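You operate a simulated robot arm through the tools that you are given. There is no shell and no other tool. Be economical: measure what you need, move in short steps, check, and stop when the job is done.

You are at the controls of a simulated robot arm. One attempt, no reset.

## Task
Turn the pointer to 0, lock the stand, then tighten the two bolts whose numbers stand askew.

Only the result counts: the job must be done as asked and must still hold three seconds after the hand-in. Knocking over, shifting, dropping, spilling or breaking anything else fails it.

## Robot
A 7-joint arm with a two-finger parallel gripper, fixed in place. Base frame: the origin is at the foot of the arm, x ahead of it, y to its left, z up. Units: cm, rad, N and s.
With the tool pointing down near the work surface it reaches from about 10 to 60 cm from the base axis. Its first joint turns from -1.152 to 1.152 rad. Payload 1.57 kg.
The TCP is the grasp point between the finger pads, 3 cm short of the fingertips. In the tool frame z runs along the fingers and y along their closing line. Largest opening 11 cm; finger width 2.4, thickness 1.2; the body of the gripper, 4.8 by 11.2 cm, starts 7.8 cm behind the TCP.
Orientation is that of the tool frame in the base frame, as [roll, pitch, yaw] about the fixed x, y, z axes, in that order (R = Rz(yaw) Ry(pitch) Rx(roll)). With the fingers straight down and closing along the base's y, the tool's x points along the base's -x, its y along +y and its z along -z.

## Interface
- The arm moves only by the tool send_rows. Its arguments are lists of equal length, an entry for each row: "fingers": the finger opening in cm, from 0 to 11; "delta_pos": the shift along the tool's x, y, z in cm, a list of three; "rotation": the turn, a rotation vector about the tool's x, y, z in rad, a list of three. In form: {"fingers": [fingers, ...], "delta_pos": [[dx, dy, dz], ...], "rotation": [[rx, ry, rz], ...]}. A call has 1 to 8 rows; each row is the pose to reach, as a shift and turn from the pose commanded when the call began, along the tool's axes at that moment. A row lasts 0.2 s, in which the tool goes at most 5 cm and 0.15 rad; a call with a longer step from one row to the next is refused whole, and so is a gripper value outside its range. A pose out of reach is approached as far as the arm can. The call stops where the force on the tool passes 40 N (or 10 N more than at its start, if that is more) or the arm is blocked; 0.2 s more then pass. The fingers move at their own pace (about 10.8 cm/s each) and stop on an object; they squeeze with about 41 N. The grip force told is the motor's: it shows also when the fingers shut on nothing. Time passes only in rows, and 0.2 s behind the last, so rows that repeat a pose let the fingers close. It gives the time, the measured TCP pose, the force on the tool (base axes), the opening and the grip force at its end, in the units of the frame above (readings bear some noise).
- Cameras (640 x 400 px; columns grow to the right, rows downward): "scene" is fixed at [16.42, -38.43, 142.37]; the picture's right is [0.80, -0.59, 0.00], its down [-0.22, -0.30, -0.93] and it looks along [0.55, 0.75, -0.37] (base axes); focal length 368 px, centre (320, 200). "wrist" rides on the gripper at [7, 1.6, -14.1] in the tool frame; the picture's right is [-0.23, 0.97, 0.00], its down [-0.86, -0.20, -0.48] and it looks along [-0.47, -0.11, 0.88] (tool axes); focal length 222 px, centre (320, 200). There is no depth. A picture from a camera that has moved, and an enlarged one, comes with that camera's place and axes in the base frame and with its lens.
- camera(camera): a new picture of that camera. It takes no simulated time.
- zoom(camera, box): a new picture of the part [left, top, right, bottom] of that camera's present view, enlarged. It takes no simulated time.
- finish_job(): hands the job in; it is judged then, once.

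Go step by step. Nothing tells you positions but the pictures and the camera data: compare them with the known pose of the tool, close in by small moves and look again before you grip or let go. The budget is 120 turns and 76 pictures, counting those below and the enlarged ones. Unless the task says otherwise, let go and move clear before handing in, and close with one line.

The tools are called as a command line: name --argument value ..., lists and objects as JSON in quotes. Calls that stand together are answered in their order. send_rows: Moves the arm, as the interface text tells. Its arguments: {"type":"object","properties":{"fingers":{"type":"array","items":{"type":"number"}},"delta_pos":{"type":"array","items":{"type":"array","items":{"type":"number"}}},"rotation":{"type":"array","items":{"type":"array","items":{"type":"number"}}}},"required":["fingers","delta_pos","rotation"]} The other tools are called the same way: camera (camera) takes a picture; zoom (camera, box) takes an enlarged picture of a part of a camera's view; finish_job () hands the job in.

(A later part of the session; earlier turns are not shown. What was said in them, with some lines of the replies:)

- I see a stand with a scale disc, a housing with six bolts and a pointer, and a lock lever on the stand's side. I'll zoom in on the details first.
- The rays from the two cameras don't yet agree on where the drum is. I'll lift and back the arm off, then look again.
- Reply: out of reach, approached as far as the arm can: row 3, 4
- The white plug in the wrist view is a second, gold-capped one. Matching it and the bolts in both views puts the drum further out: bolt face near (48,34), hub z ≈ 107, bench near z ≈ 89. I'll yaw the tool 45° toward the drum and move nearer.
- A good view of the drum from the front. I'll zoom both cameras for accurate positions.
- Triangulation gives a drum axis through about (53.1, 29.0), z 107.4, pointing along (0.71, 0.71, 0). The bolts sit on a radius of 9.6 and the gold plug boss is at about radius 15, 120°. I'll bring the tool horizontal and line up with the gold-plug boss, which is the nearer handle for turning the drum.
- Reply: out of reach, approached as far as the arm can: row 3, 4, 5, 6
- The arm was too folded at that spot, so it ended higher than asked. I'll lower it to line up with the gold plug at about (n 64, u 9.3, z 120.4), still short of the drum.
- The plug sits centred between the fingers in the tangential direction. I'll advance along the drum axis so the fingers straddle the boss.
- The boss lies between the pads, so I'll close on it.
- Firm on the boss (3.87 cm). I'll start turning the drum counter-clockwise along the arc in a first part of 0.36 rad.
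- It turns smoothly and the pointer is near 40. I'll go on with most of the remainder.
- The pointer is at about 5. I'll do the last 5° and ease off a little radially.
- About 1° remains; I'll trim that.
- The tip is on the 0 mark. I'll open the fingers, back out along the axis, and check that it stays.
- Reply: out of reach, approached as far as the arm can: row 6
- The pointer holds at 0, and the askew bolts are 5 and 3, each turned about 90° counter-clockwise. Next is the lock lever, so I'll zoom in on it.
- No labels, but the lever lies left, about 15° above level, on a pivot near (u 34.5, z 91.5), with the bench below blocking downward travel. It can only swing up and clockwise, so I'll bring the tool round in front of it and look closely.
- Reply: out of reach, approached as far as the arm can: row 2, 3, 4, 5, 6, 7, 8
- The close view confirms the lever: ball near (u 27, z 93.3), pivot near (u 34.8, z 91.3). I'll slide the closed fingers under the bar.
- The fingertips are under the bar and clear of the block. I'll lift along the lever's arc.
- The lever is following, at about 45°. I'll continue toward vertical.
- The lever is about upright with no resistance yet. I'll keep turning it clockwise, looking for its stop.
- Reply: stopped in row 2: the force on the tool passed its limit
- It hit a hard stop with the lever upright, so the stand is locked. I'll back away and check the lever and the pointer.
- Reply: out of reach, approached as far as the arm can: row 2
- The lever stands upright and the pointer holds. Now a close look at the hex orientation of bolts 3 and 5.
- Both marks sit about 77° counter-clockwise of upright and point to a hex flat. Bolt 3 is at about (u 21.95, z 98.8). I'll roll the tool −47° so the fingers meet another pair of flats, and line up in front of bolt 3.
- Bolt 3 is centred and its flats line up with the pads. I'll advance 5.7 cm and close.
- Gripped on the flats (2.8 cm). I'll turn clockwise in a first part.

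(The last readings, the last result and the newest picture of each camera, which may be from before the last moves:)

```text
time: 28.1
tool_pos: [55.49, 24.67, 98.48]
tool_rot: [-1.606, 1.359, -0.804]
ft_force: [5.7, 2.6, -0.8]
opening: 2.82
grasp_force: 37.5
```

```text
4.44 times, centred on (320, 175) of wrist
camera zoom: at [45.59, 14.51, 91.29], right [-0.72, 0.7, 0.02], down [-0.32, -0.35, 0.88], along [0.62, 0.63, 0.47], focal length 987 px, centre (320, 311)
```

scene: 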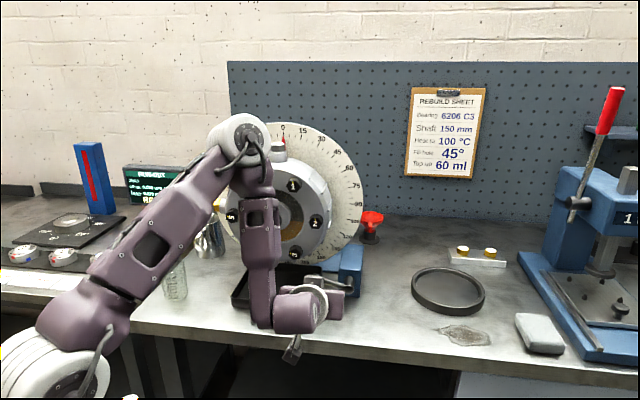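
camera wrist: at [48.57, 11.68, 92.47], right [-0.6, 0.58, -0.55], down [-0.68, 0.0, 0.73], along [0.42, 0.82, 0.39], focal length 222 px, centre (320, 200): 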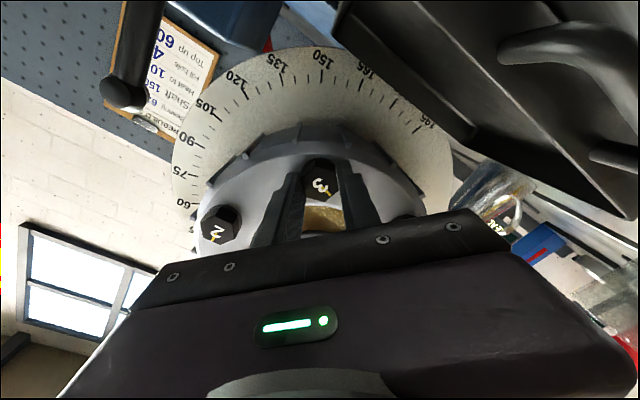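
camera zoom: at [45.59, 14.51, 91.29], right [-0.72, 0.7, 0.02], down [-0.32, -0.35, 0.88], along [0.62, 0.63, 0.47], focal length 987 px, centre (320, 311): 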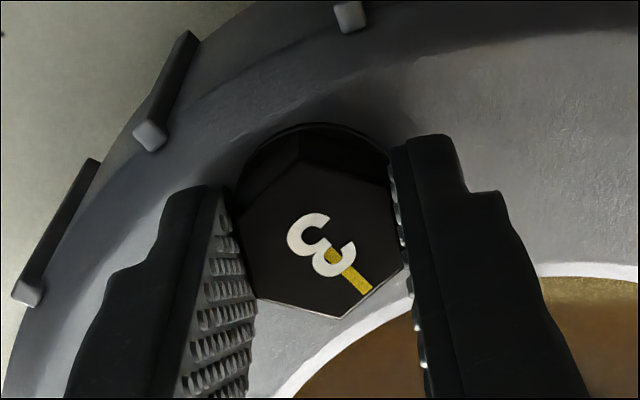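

The bolt turns with the fingers. I'll continue toward upright.

send_rows --fingers '[1.5, 1.5, 1.5, 1.5, 1.5, 1.5]' --delta_pos '[[0, 0, 0], [0, 0, 0], [0, 0, 0], [0, 0, 0], [0, 0, 0], [0, 0, 0]]' --rotation '[[0, 0, 0.12], [0, 0, 0.24], [0, 0, 0.36], [0, 0, 0.48], [0, 0, 0.6], [0, 0, 0.7]]'

camera --camera "wrist"

zoom --camera "scene" --box '[215, 165, 375, 285]'

```text
time: 29.5
tool_pos: [55.53, 24.62, 98.56]
tool_rot: [1.589, 1.085, 2.385]
ft_force: [21.0, 13.2, -7.5]
opening: 2.8
grasp_force: 38.1
```

```text
32 pictures are left
camera wrist: at [42.28, 17.68, 93.07], right [-0.54, 0.53, 0.66], down [0.08, -0.74, 0.67], along [0.84, 0.41, 0.35], focal length 222 px, centre (320, 200)
```

wrist: 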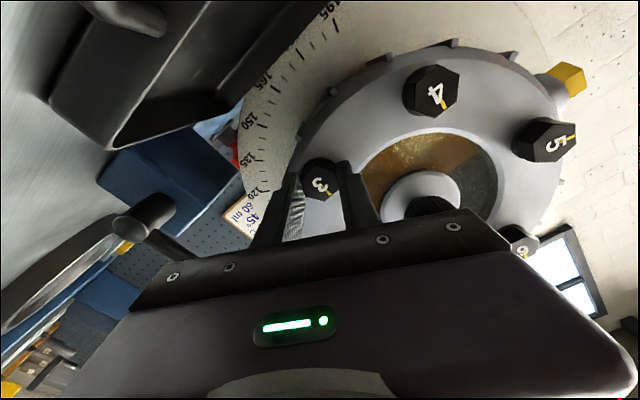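

```text
3.33 times, centred on (295, 225) of scene
camera zoom: at [16.49, -38.39, 142.37], right [0.8, -0.59, 0.0], down [-0.22, -0.3, -0.93], along [0.55, 0.75, -0.37], focal length 1227 px, centre (403, 117)
```

zoom: 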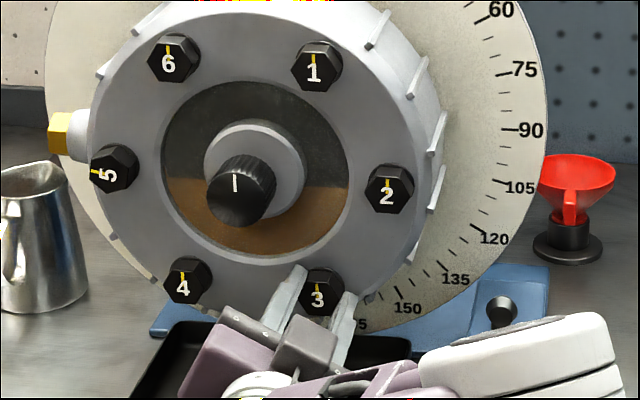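

zoom --camera "scene" --box '[284, 222, 324, 247]'

```text
16.00 times, centred on (304, 234) of scene
camera zoom: at [16.49, -38.39, 142.37], right [0.8, -0.59, 0.0], down [-0.22, -0.3, -0.93], along [0.55, 0.75, -0.37], focal length 5888 px, centre (576, -352)
```

zoom: 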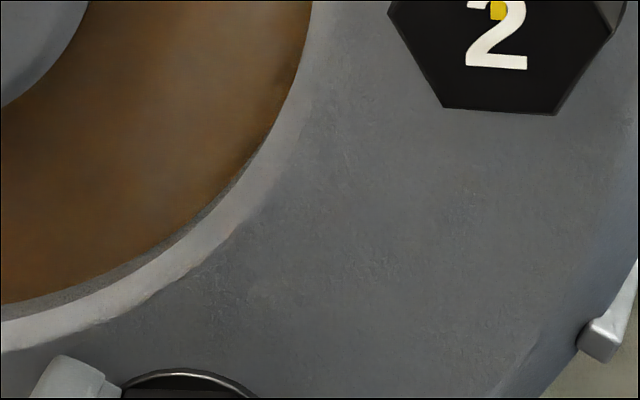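

zoom --camera "scene" --box '[275, 240, 315, 265]'

```text
16.00 times, centred on (295, 252) of scene
camera zoom: at [16.49, -38.39, 142.37], right [0.8, -0.59, 0.0], down [-0.22, -0.3, -0.93], along [0.55, 0.75, -0.37], focal length 5888 px, centre (720, -640)
```

zoom: 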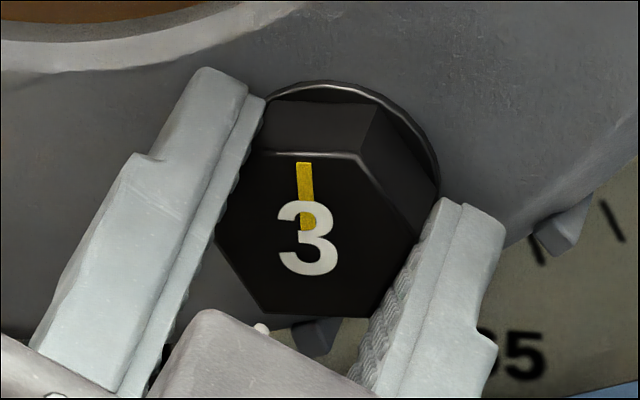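

Nearly upright, leaning about 3–4° left. I'll turn a bit further to seat it.

send_rows --fingers '[1.5, 1.5, 1.5]' --delta_pos '[[0, 0, 0], [0, 0, 0], [0, 0, 0]]' --rotation '[[0, 0, 0.04], [0, 0, 0.08], [0, 0, 0.08]]'

zoom --camera "scene" --box '[275, 240, 315, 265]'

```text
time: 30.3
tool_pos: [55.47, 24.57, 98.4]
tool_rot: [1.585, 1.005, 2.381]
ft_force: [12.5, 7.1, -5.1]
opening: 2.81
grasp_force: 38.1
```

```text
16.00 times, centred on (295, 252) of scene
camera zoom: at [16.46, -38.41, 142.37], right [0.8, -0.59, 0.0], down [-0.22, -0.3, -0.93], along [0.55, 0.75, -0.37], focal length 5888 px, centre (720, -640)
```

zoom: 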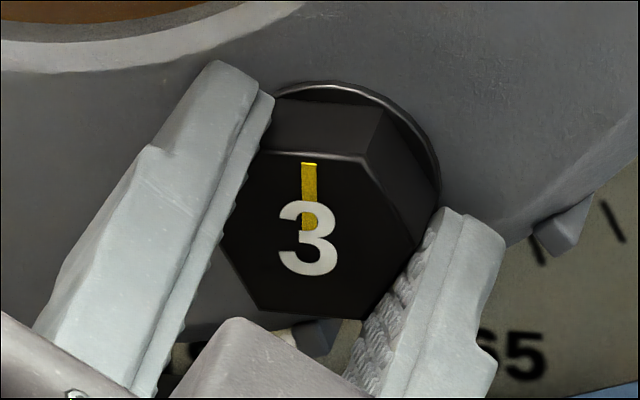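

send_rows --fingers '[1.5, 1.5, 1.5]' --delta_pos '[[0, 0, 0], [0, 0, 0], [0, 0, 0]]' --rotation '[[0, 0, 0.025], [0, 0, 0.05], [0, 0, 0.05]]'

zoom --camera "scene" --box '[275, 240, 315, 265]'

zoom --camera "scene" --box '[235, 235, 275, 260]'

```text
time: 31.1
tool_pos: [55.51, 24.59, 98.42]
tool_rot: [1.582, 0.954, 2.379]
ft_force: [2.0, -10.6, 1.0]
opening: 2.88
grasp_force: 39.2
```

```text
16.00 times, centred on (295, 252) of scene
camera zoom: at [16.42, -38.47, 142.36], right [0.8, -0.59, 0.0], down [-0.22, -0.3, -0.93], along [0.55, 0.75, -0.37], focal length 5888 px, centre (720, -640)
```

zoom: 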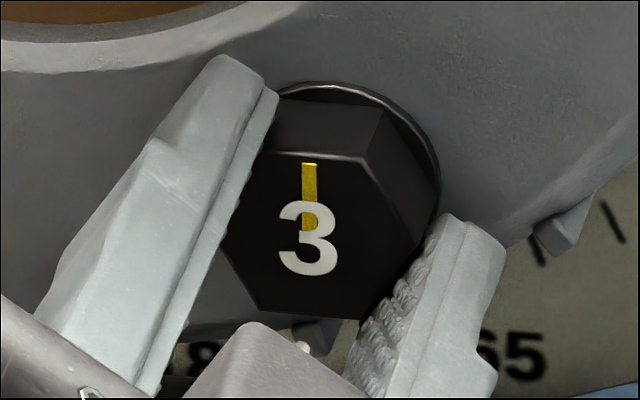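

```text
16.00 times, centred on (255, 248) of scene
camera zoom: at [16.42, -38.47, 142.36], right [0.8, -0.59, 0.0], down [-0.22, -0.3, -0.93], along [0.55, 0.75, -0.37], focal length 5888 px, centre (1360, -560)
```

zoom: 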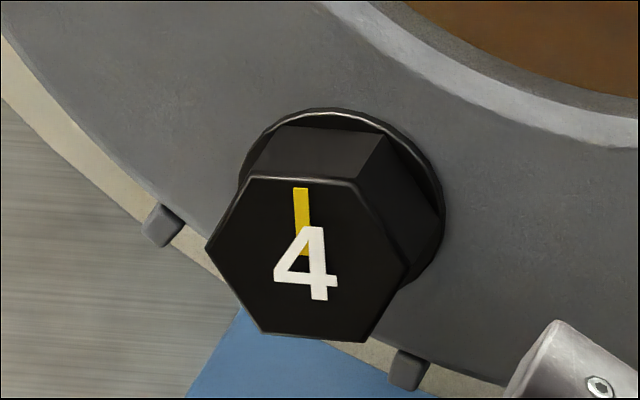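

Bolt 3 no longer moves and the fingers only slipped, so it is tight and upright. I'll release, retreat and roll back for bolt 5.

send_rows --fingers '[4, 5.5, 5.5, 5.5, 5.5, 5.5, 5.5, 5.5]' --delta_pos '[[0, 0, 0], [0, 0, 0], [0, 0, -3], [0, 0, -6], [0, 0, -8], [0, 0, -8], [0, 0, -8], [0, 0, -8]]' --rotation '[[0, 0, 0], [0, 0, 0], [0, 0, 0], [0, 0, 0], [0, 0, -0.14], [0, 0, -0.28], [0, 0, -0.42], [0, 0, -0.56]]'

send_rows --fingers '[5.5, 5.5, 5.5, 5.5, 5.5, 5.5, 5.5]' --delta_pos '[[0, 0, 0], [0, 0, 0], [0, 0, 0], [0, 0, 0], [0, 0, 0], [0, 0, 0], [0, 0, 0]]' --rotation '[[0, 0, -0.13], [0, 0, -0.26], [0, 0, -0.39], [0, 0, -0.52], [0, 0, -0.65], [0, 0, -0.78], [0, 0, -0.877]]'

```text
time: 32.9
tool_pos: [49.91, 19.02, 98.73]
tool_rot: [1.694, 1.518, 2.496]
ft_force: [0.4, 0.3, -0.7]
opening: 5.49
grasp_force: 0.0
```

```text
time: 34.5
tool_pos: [49.99, 18.87, 98.45]
tool_rot: [-1.579, 0.747, -0.777]
ft_force: [0.0, 0.0, -0.6]
opening: 5.52
grasp_force: 0.1
```

send_rows --fingers '[5.5, 5.5, 5.5, 5.5, 5.5]' --delta_pos '[[-3.4, 0.7, 0], [-6.8, 1.3, 0.3], [-10.2, 2, 0.8], [-13.5, 2.6, 1.8], [-16.72, 3.28, 2.8]]' --rotation '[[0, 0, 0], [0, 0, 0], [0, 0, 0], [0, 0, 0], [0, 0, 0]]'

camera --camera "wrist"

```text
time: 35.5
tool_pos: [47.3, 27.13, 103.95]
tool_rot: [-1.6, 0.755, -0.802]
ft_force: [-25.7, -35.9, -4.5]
opening: 5.61
grasp_force: 0.3
out of reach, approached as far as the arm can: row 1, 2, 3, 4
stopped in row 4: the force on the tool passed its limit (the readings are from after the stop); the commanded pose is now the measured one
```

```text
25 pictures are left
camera wrist: at [40.02, 14.2, 98.15], right [-0.6, 0.58, -0.55], down [-0.67, 0.02, 0.74], along [0.44, 0.81, 0.38], focal length 222 px, centre (320, 200)
```

wrist: 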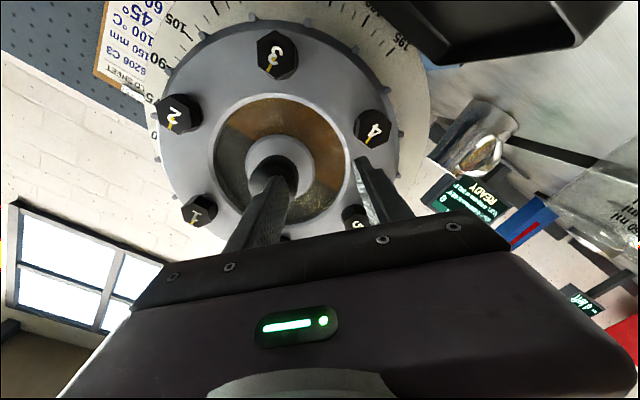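

A fingertip brushed the hub knob because the fold limit pushed the tool forward. I'll move away from it down-left, then around to bolt 5, and check that nothing shifted.

send_rows --fingers '[5.5, 5.5, 5.5]' --delta_pos '[[0, 0.3, -0.7], [0, 1.5, -1], [0, 3, -1]]' --rotation '[[0, 0, 0], [0, 0, 0], [0, 0, 0]]'

zoom --camera "scene" --box '[200, 115, 380, 305]'

```text
time: 35.9
tool_pos: [47.36, 27.24, 103.86]
tool_rot: [-1.596, 0.752, -0.801]
ft_force: [-19.3, -25.7, -1.1]
opening: 5.66
grasp_force: 1.7
out of reach, approached as far as the arm can: row 1, 2
stopped in row 2: the force on the tool passed its limit (the readings are from after the stop); the commanded pose is now the measured one
```

```text
2.11 times, centred on (290, 210) of scene
camera zoom: at [16.36, -38.51, 142.35], right [0.8, -0.59, 0.0], down [-0.22, -0.3, -0.93], along [0.55, 0.75, -0.37], focal length 775 px, centre (383, 179)
```

zoom: 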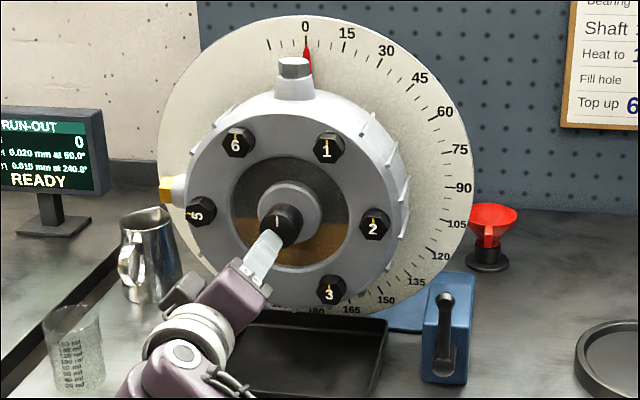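

It is pressing on the knob end. I'll back out the way I came, right, down and back, where the arm has room.

send_rows --fingers '[5.5, 5.5, 5.5]' --delta_pos '[[1.2, -0.2, -0.6], [2.5, -0.4, -1.2], [4.84, -0.66, -2.2]]' --rotation '[[0, 0, 0], [0, 0, 0], [0, 0, 0]]'

```text
time: 36.7
tool_pos: [48.41, 22.68, 101.15]
tool_rot: [-1.599, 0.751, -0.803]
ft_force: [0.2, 0.0, -0.6]
opening: 5.49
grasp_force: 0.1
```

Free again. I'll route below the knob to the left side first.

send_rows --fingers '[4.5, 4.5, 4.5, 4.5]' --delta_pos '[[1.6, 3.49, 0.3], [0, 5, 0.9], [-1.7, 6.55, 1.5], [-5.69, 8.87, 2.5]]' --rotation '[[0, 0, 0], [0, 0, 0], [0, 0, 0], [0, 0, 0]]'

```text
time: 37.7
tool_pos: [43.06, 32.06, 98.29]
tool_rot: [-1.597, 0.752, -0.803]
ft_force: [0.2, 0.2, -0.5]
opening: 4.5
grasp_force: 0.0
```

send_rows --fingers '[4.5, 4.5, 4.5]' --delta_pos '[[-2.2, -2.2, 0.2], [-4.4, -4.4, 0.4], [-6.4, -6.48, 0.5]]' --rotation '[[0, 0, 0], [0, 0, 0], [0, 0, 0]]'

camera --camera "wrist"

```text
time: 38.5
tool_pos: [44.28, 33.32, 107.59]
tool_rot: [-1.601, 0.752, -0.801]
ft_force: [0.3, -0.3, 0.8]
opening: 4.49
grasp_force: 0.0
out of reach, approached as far as the arm can: row 1, 2, 3
```

```text
23 pictures are left
camera wrist: at [36.95, 20.28, 101.79], right [-0.6, 0.58, -0.55], down [-0.67, 0.02, 0.74], along [0.44, 0.82, 0.38], focal length 222 px, centre (320, 200)
```

wrist: 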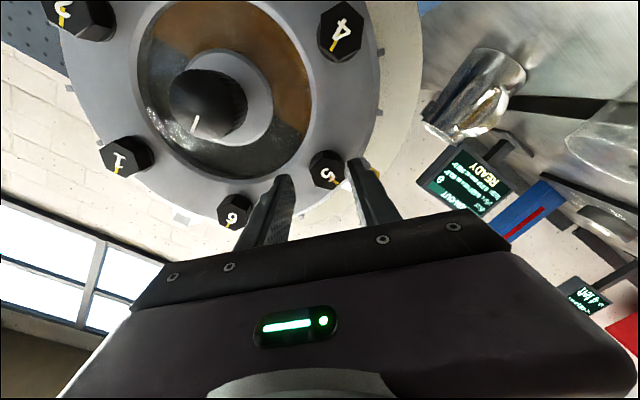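

zoom --camera "wrist" --box '[280, 140, 376, 210]'

```text
5.71 times, centred on (328, 175) of wrist
camera zoom: at [36.95, 20.28, 101.79], right [-0.6, 0.58, -0.55], down [-0.67, 0.02, 0.74], along [0.44, 0.82, 0.38], focal length 1269 px, centre (274, 343)
```

zoom: 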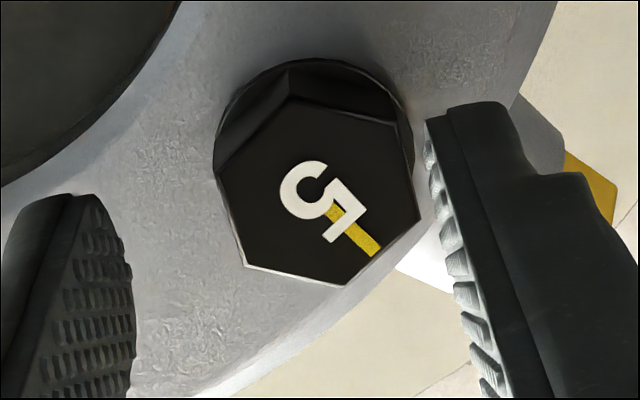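

Bolt 5's flats line up with the pads, offset 0.6 cm along the closing line. I'll correct that, advance and close.

send_rows --fingers '[4.5, 4.5, 4.5, 4.5, 3, 2, 1.5, 1.5]' --delta_pos '[[0, 0.62, 0], [0, 0.62, 0.9], [0, 0.62, 1.75], [0, 0.62, 1.75], [0, 0.62, 1.75], [0, 0.62, 1.75], [0, 0.62, 1.75], [0, 0.62, 1.75]]' --rotation '[[0, 0, 0], [0, 0, 0], [0, 0, 0], [0, 0, 0], [0, 0, 0], [0, 0, 0], [0, 0, 0], [0, 0, 0]]'

camera --camera "wrist"

```text
time: 40.3
tool_pos: [45.13, 34.77, 106.92]
tool_rot: [-1.6, 0.753, -0.802]
ft_force: [1.4, 3.2, -1.2]
opening: 2.82
grasp_force: 38.0
```

```text
21 pictures are left
camera wrist: at [37.87, 21.74, 101.2], right [-0.6, 0.58, -0.56], down [-0.67, 0.02, 0.74], along [0.44, 0.81, 0.38], focal length 222 px, centre (320, 200)
```

wrist: 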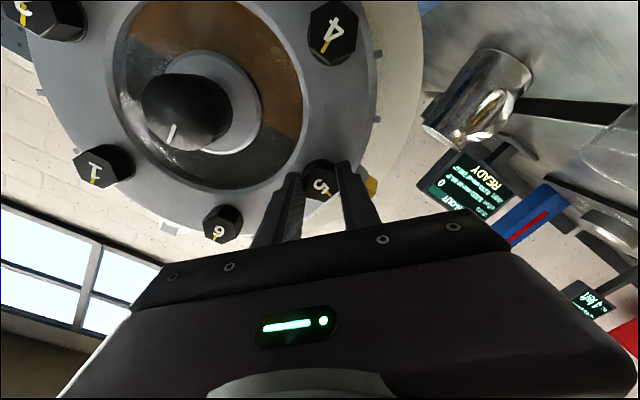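

Gripped well on the flats. Turning clockwise.

send_rows --fingers '[1.5, 1.5, 1.5, 1.5, 1.5]' --delta_pos '[[0, 0, 0], [0, 0, 0], [0, 0, 0], [0, 0, 0], [0, 0, 0]]' --rotation '[[0, 0, 0.12], [0, 0, 0.24], [0, 0, 0.36], [0, 0, 0.48], [0, 0, 0.6]]'

send_rows --fingers '[1.5, 1.5, 1.5, 1.5, 1.5, 1.5]' --delta_pos '[[0, 0, 0], [0, 0, 0], [0, 0, 0], [0, 0, 0], [0, 0, 0], [0, 0, 0]]' --rotation '[[0, 0, 0.12], [0, 0, 0.24], [0, 0, 0.36], [0, 0, 0.48], [0, 0, 0.6], [0, 0, 0.7]]'

zoom --camera "scene" --box '[210, 195, 274, 235]'

```text
time: 41.5
tool_pos: [44.96, 34.75, 107.04]
tool_rot: [-1.674, 1.352, -0.88]
ft_force: [-1.8, 17.1, -11.7]
opening: 2.76
grasp_force: 38.0
```

```text
time: 42.9
tool_pos: [44.9, 34.78, 107.1]
tool_rot: [1.616, 1.085, 2.406]
ft_force: [-19.2, 16.9, -12.8]
opening: 2.79
grasp_force: 38.3
```

```text
10.00 times, centred on (242, 215) of scene
camera zoom: at [16.38, -38.37, 142.39], right [0.8, -0.59, 0.0], down [-0.22, -0.3, -0.93], along [0.55, 0.75, -0.37], focal length 3680 px, centre (1100, 50)
```

zoom: 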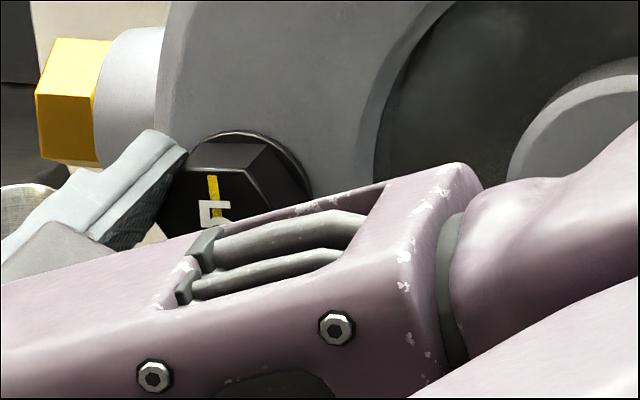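

Nearly upright; I'll turn a little further onto its stop, as with bolt 3.

send_rows --fingers '[1.5, 1.5, 1.5, 1.5]' --delta_pos '[[0, 0, 0], [0, 0, 0], [0, 0, 0], [0, 0, 0]]' --rotation '[[0, 0, 0.04], [0, 0, 0.08], [0, 0, 0.12], [0, 0, 0.12]]'

zoom --camera "scene" --box '[210, 195, 274, 235]'

```text
time: 43.9
tool_pos: [45.02, 34.93, 107.1]
tool_rot: [1.603, 0.968, 2.389]
ft_force: [-24.8, 14.2, 3.3]
opening: 2.85
grasp_force: 38.0
```

```text
10.00 times, centred on (242, 215) of scene
camera zoom: at [16.34, -38.39, 142.39], right [0.8, -0.59, 0.0], down [-0.22, -0.3, -0.93], along [0.55, 0.75, -0.37], focal length 3680 px, centre (1100, 50)
```

zoom: 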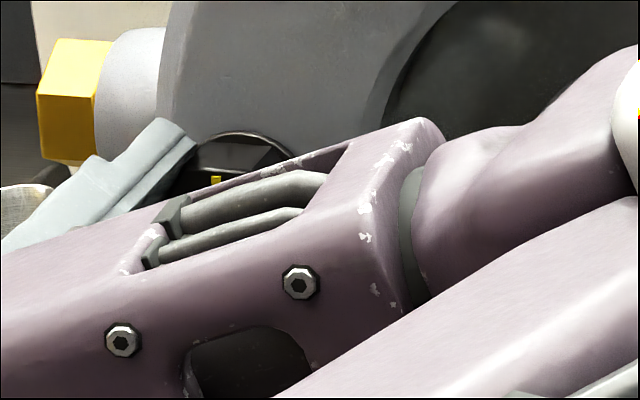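

zoom --camera "wrist" --box '[260, 130, 380, 220]'

```text
4.44 times, centred on (320, 175) of wrist
camera zoom: at [31.23, 28.31, 102.42], right [-0.47, 0.48, 0.74], down [0.13, -0.79, 0.6], along [0.87, 0.38, 0.31], focal length 987 px, centre (320, 311)
```

zoom: 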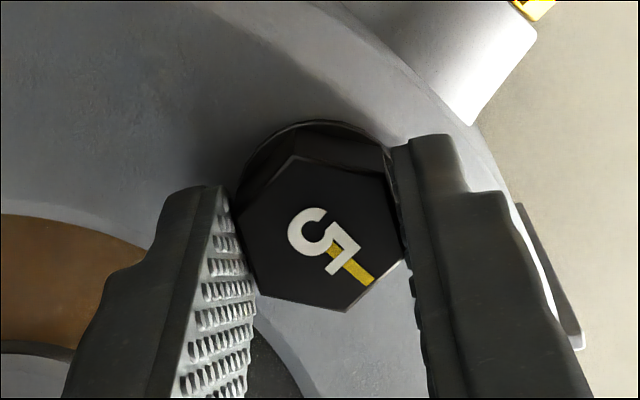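

Fingers have begun to slip on the flats, so it is at its stop. I'll release and back off.

send_rows --fingers '[4, 5, 5, 5]' --delta_pos '[[0, 0, 0], [0, 0, 0], [0, 0, -1.8], [0, 0, -3]]' --rotation '[[0, 0, 0], [0, 0, 0], [0, 0, 0], [0, 0, 0]]'

camera --camera "scene"

camera --camera "wrist"

```text
time: 44.9
tool_pos: [43.63, 34.01, 105.82]
tool_rot: [1.654, 0.969, 2.44]
ft_force: [0.0, 0.1, -0.3]
opening: 5.02
grasp_force: 0.1
out of reach, approached as far as the arm can: row 3, 4
```

```text
17 pictures are left
```

scene: 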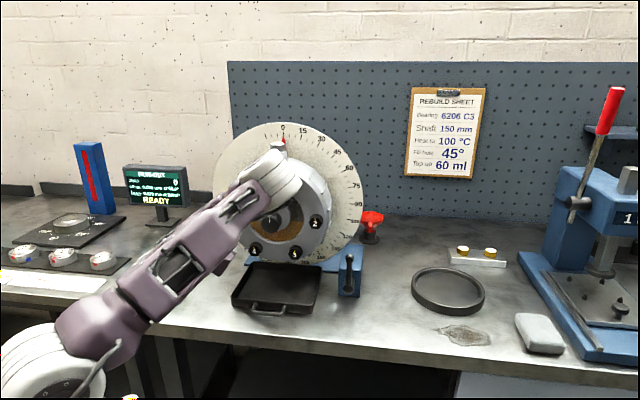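

```text
16 pictures are left
camera wrist: at [29.83, 27.35, 101.55], right [-0.46, 0.5, 0.74], down [0.15, -0.77, 0.62], along [0.87, 0.4, 0.28], focal length 222 px, centre (320, 200)
```

wrist: 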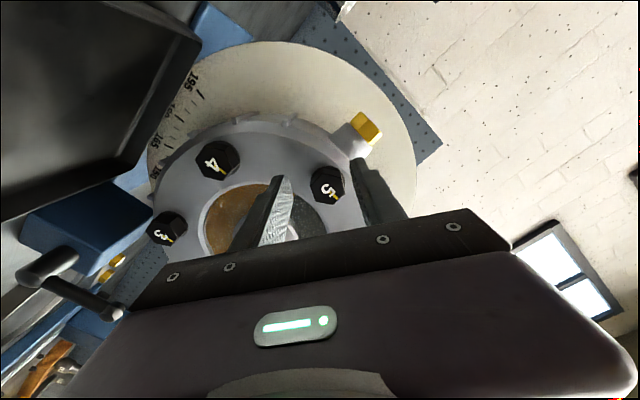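

Bolt 5 now reads upright like 4 and 3. I'll withdraw along the earlier free route, back and down first, then right and away.

send_rows --fingers '[5, 5, 5, 5]' --delta_pos '[[0.4, -0.3, -0.7], [1.2, -0.8, -1.5], [3.5, -2.4, -2], [6, -4.1, -2]]' --rotation '[[0, 0, 0], [0, 0, 0], [0, 0, 0], [0, 0, 0]]'

```text
time: 45.9
tool_pos: [42.11, 33.84, 100.42]
tool_rot: [1.603, 0.969, 2.383]
ft_force: [0.4, -0.3, 0.9]
opening: 5.0
grasp_force: 0.1
out of reach, approached as far as the arm can: row 2, 4
```

send_rows --fingers '[4, 3, 3, 3]' --delta_pos '[[0.52, -2.78, -1], [-0.63, -6.24, -2], [-2.89, -9.54, -3.2], [-5.15, -12.84, -5]]' --rotation '[[0, 0, 0], [0, 0, 0], [0, 0, 0], [0, 0, 0]]'

camera --camera "scene"

```text
time: 46.9
tool_pos: [48.88, 21.98, 97.13]
tool_rot: [1.602, 0.967, 2.394]
ft_force: [0.0, 0.1, -0.4]
opening: 2.98
grasp_force: 0.0
out of reach, approached as far as the arm can: row 1, 2, 3, 4
```

```text
15 pictures are left
```

scene: 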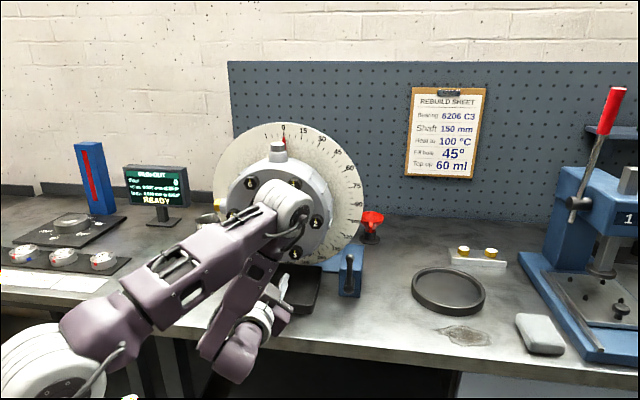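

send_rows --fingers '[3, 3, 3]' --delta_pos '[[-1.1, -1.6, -1.7], [-2.2, -3.3, -3.3], [-3.4, -4.95, -5]]' --rotation '[[0, 0, 0], [0, 0, 0], [0, 0, 0]]'

zoom --camera "scene" --box '[205, 115, 385, 305]'

camera --camera "wrist"

```text
time: 47.7
tool_pos: [50.47, 13.57, 96.84]
tool_rot: [1.604, 0.968, 2.387]
ft_force: [0.4, 0.8, 0.3]
opening: 2.99
grasp_force: 0.0
out of reach, approached as far as the arm can: row 1, 2, 3
```

```text
2.11 times, centred on (295, 210) of scene
camera zoom: at [16.42, -38.43, 142.37], right [0.8, -0.59, 0.0], down [-0.22, -0.3, -0.93], along [0.55, 0.75, -0.37], focal length 775 px, centre (373, 179)
```

zoom: 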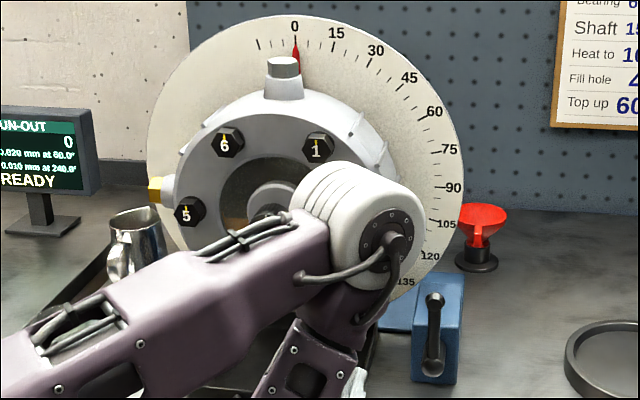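

```text
13 pictures are left
camera wrist: at [36.72, 7.18, 92.15], right [-0.47, 0.48, 0.74], down [0.13, -0.79, 0.6], along [0.87, 0.38, 0.31], focal length 222 px, centre (320, 200)
```

wrist: 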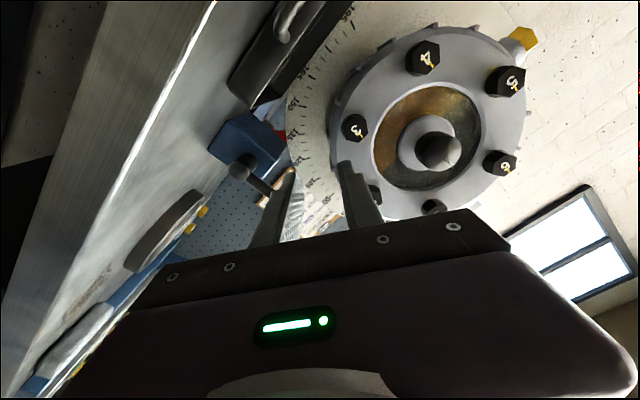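

All bolts look upright. A last close check of bolt 5 and the pointer.

zoom --camera "scene" --box '[213, 202, 253, 227]'

zoom --camera "scene" --box '[272, 120, 312, 145]'

zoom --camera "wrist" --box '[320, 20, 540, 180]'

```text
16.00 times, centred on (233, 214) of scene
camera zoom: at [16.42, -38.43, 142.37], right [0.8, -0.59, 0.0], down [-0.22, -0.3, -0.93], along [0.55, 0.75, -0.37], focal length 5888 px, centre (1712, -32)
```

zoom: 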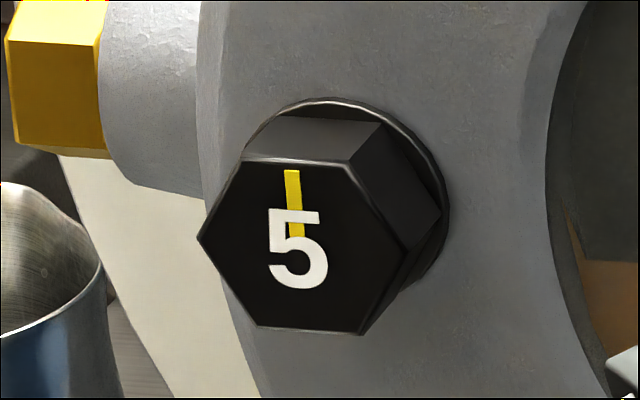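

```text
16.00 times, centred on (292, 132) of scene
camera zoom: at [16.42, -38.43, 142.37], right [0.8, -0.59, 0.0], down [-0.22, -0.3, -0.93], along [0.55, 0.75, -0.37], focal length 5888 px, centre (768, 1280)
```

zoom: 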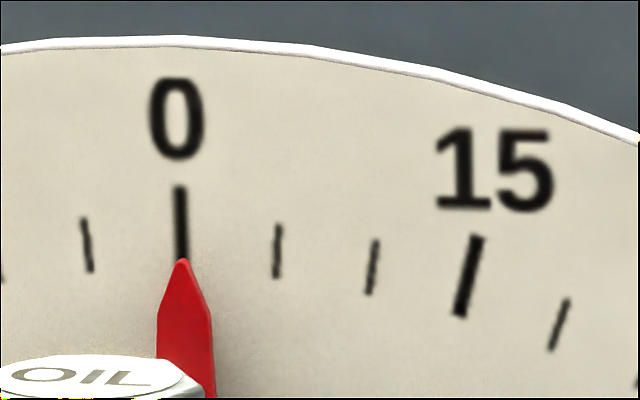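

```text
2.50 times, centred on (430, 100) of wrist
camera zoom: at [36.72, 7.18, 92.15], right [-0.47, 0.48, 0.74], down [0.13, -0.79, 0.6], along [0.87, 0.38, 0.31], focal length 555 px, centre (45, 450)
```

zoom: 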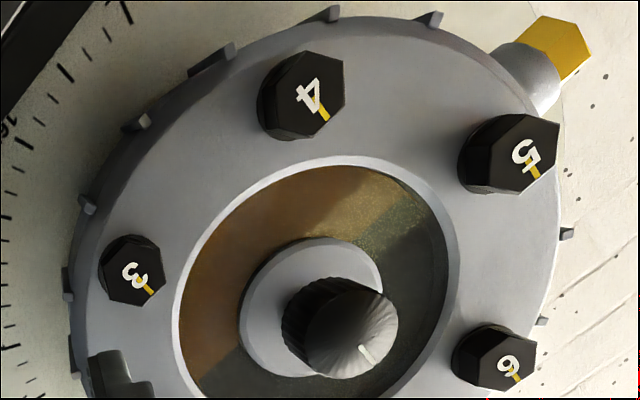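

The pointer is on 0, the lever is upright at its stop, and bolts 3 and 5 stand upright with the arm clear. I'm handing in.

finish_job

```text
The job is handed in.
```

I turned the pointer to 0, locked the stand with the lever turned up to its stop, and tightened bolts 3 and 5 until their numbers stood upright. On the way to bolt 5 a fingertip pressed on the hub knob with about 30 to 45 N; in later pictures nothing had visibly shifted.
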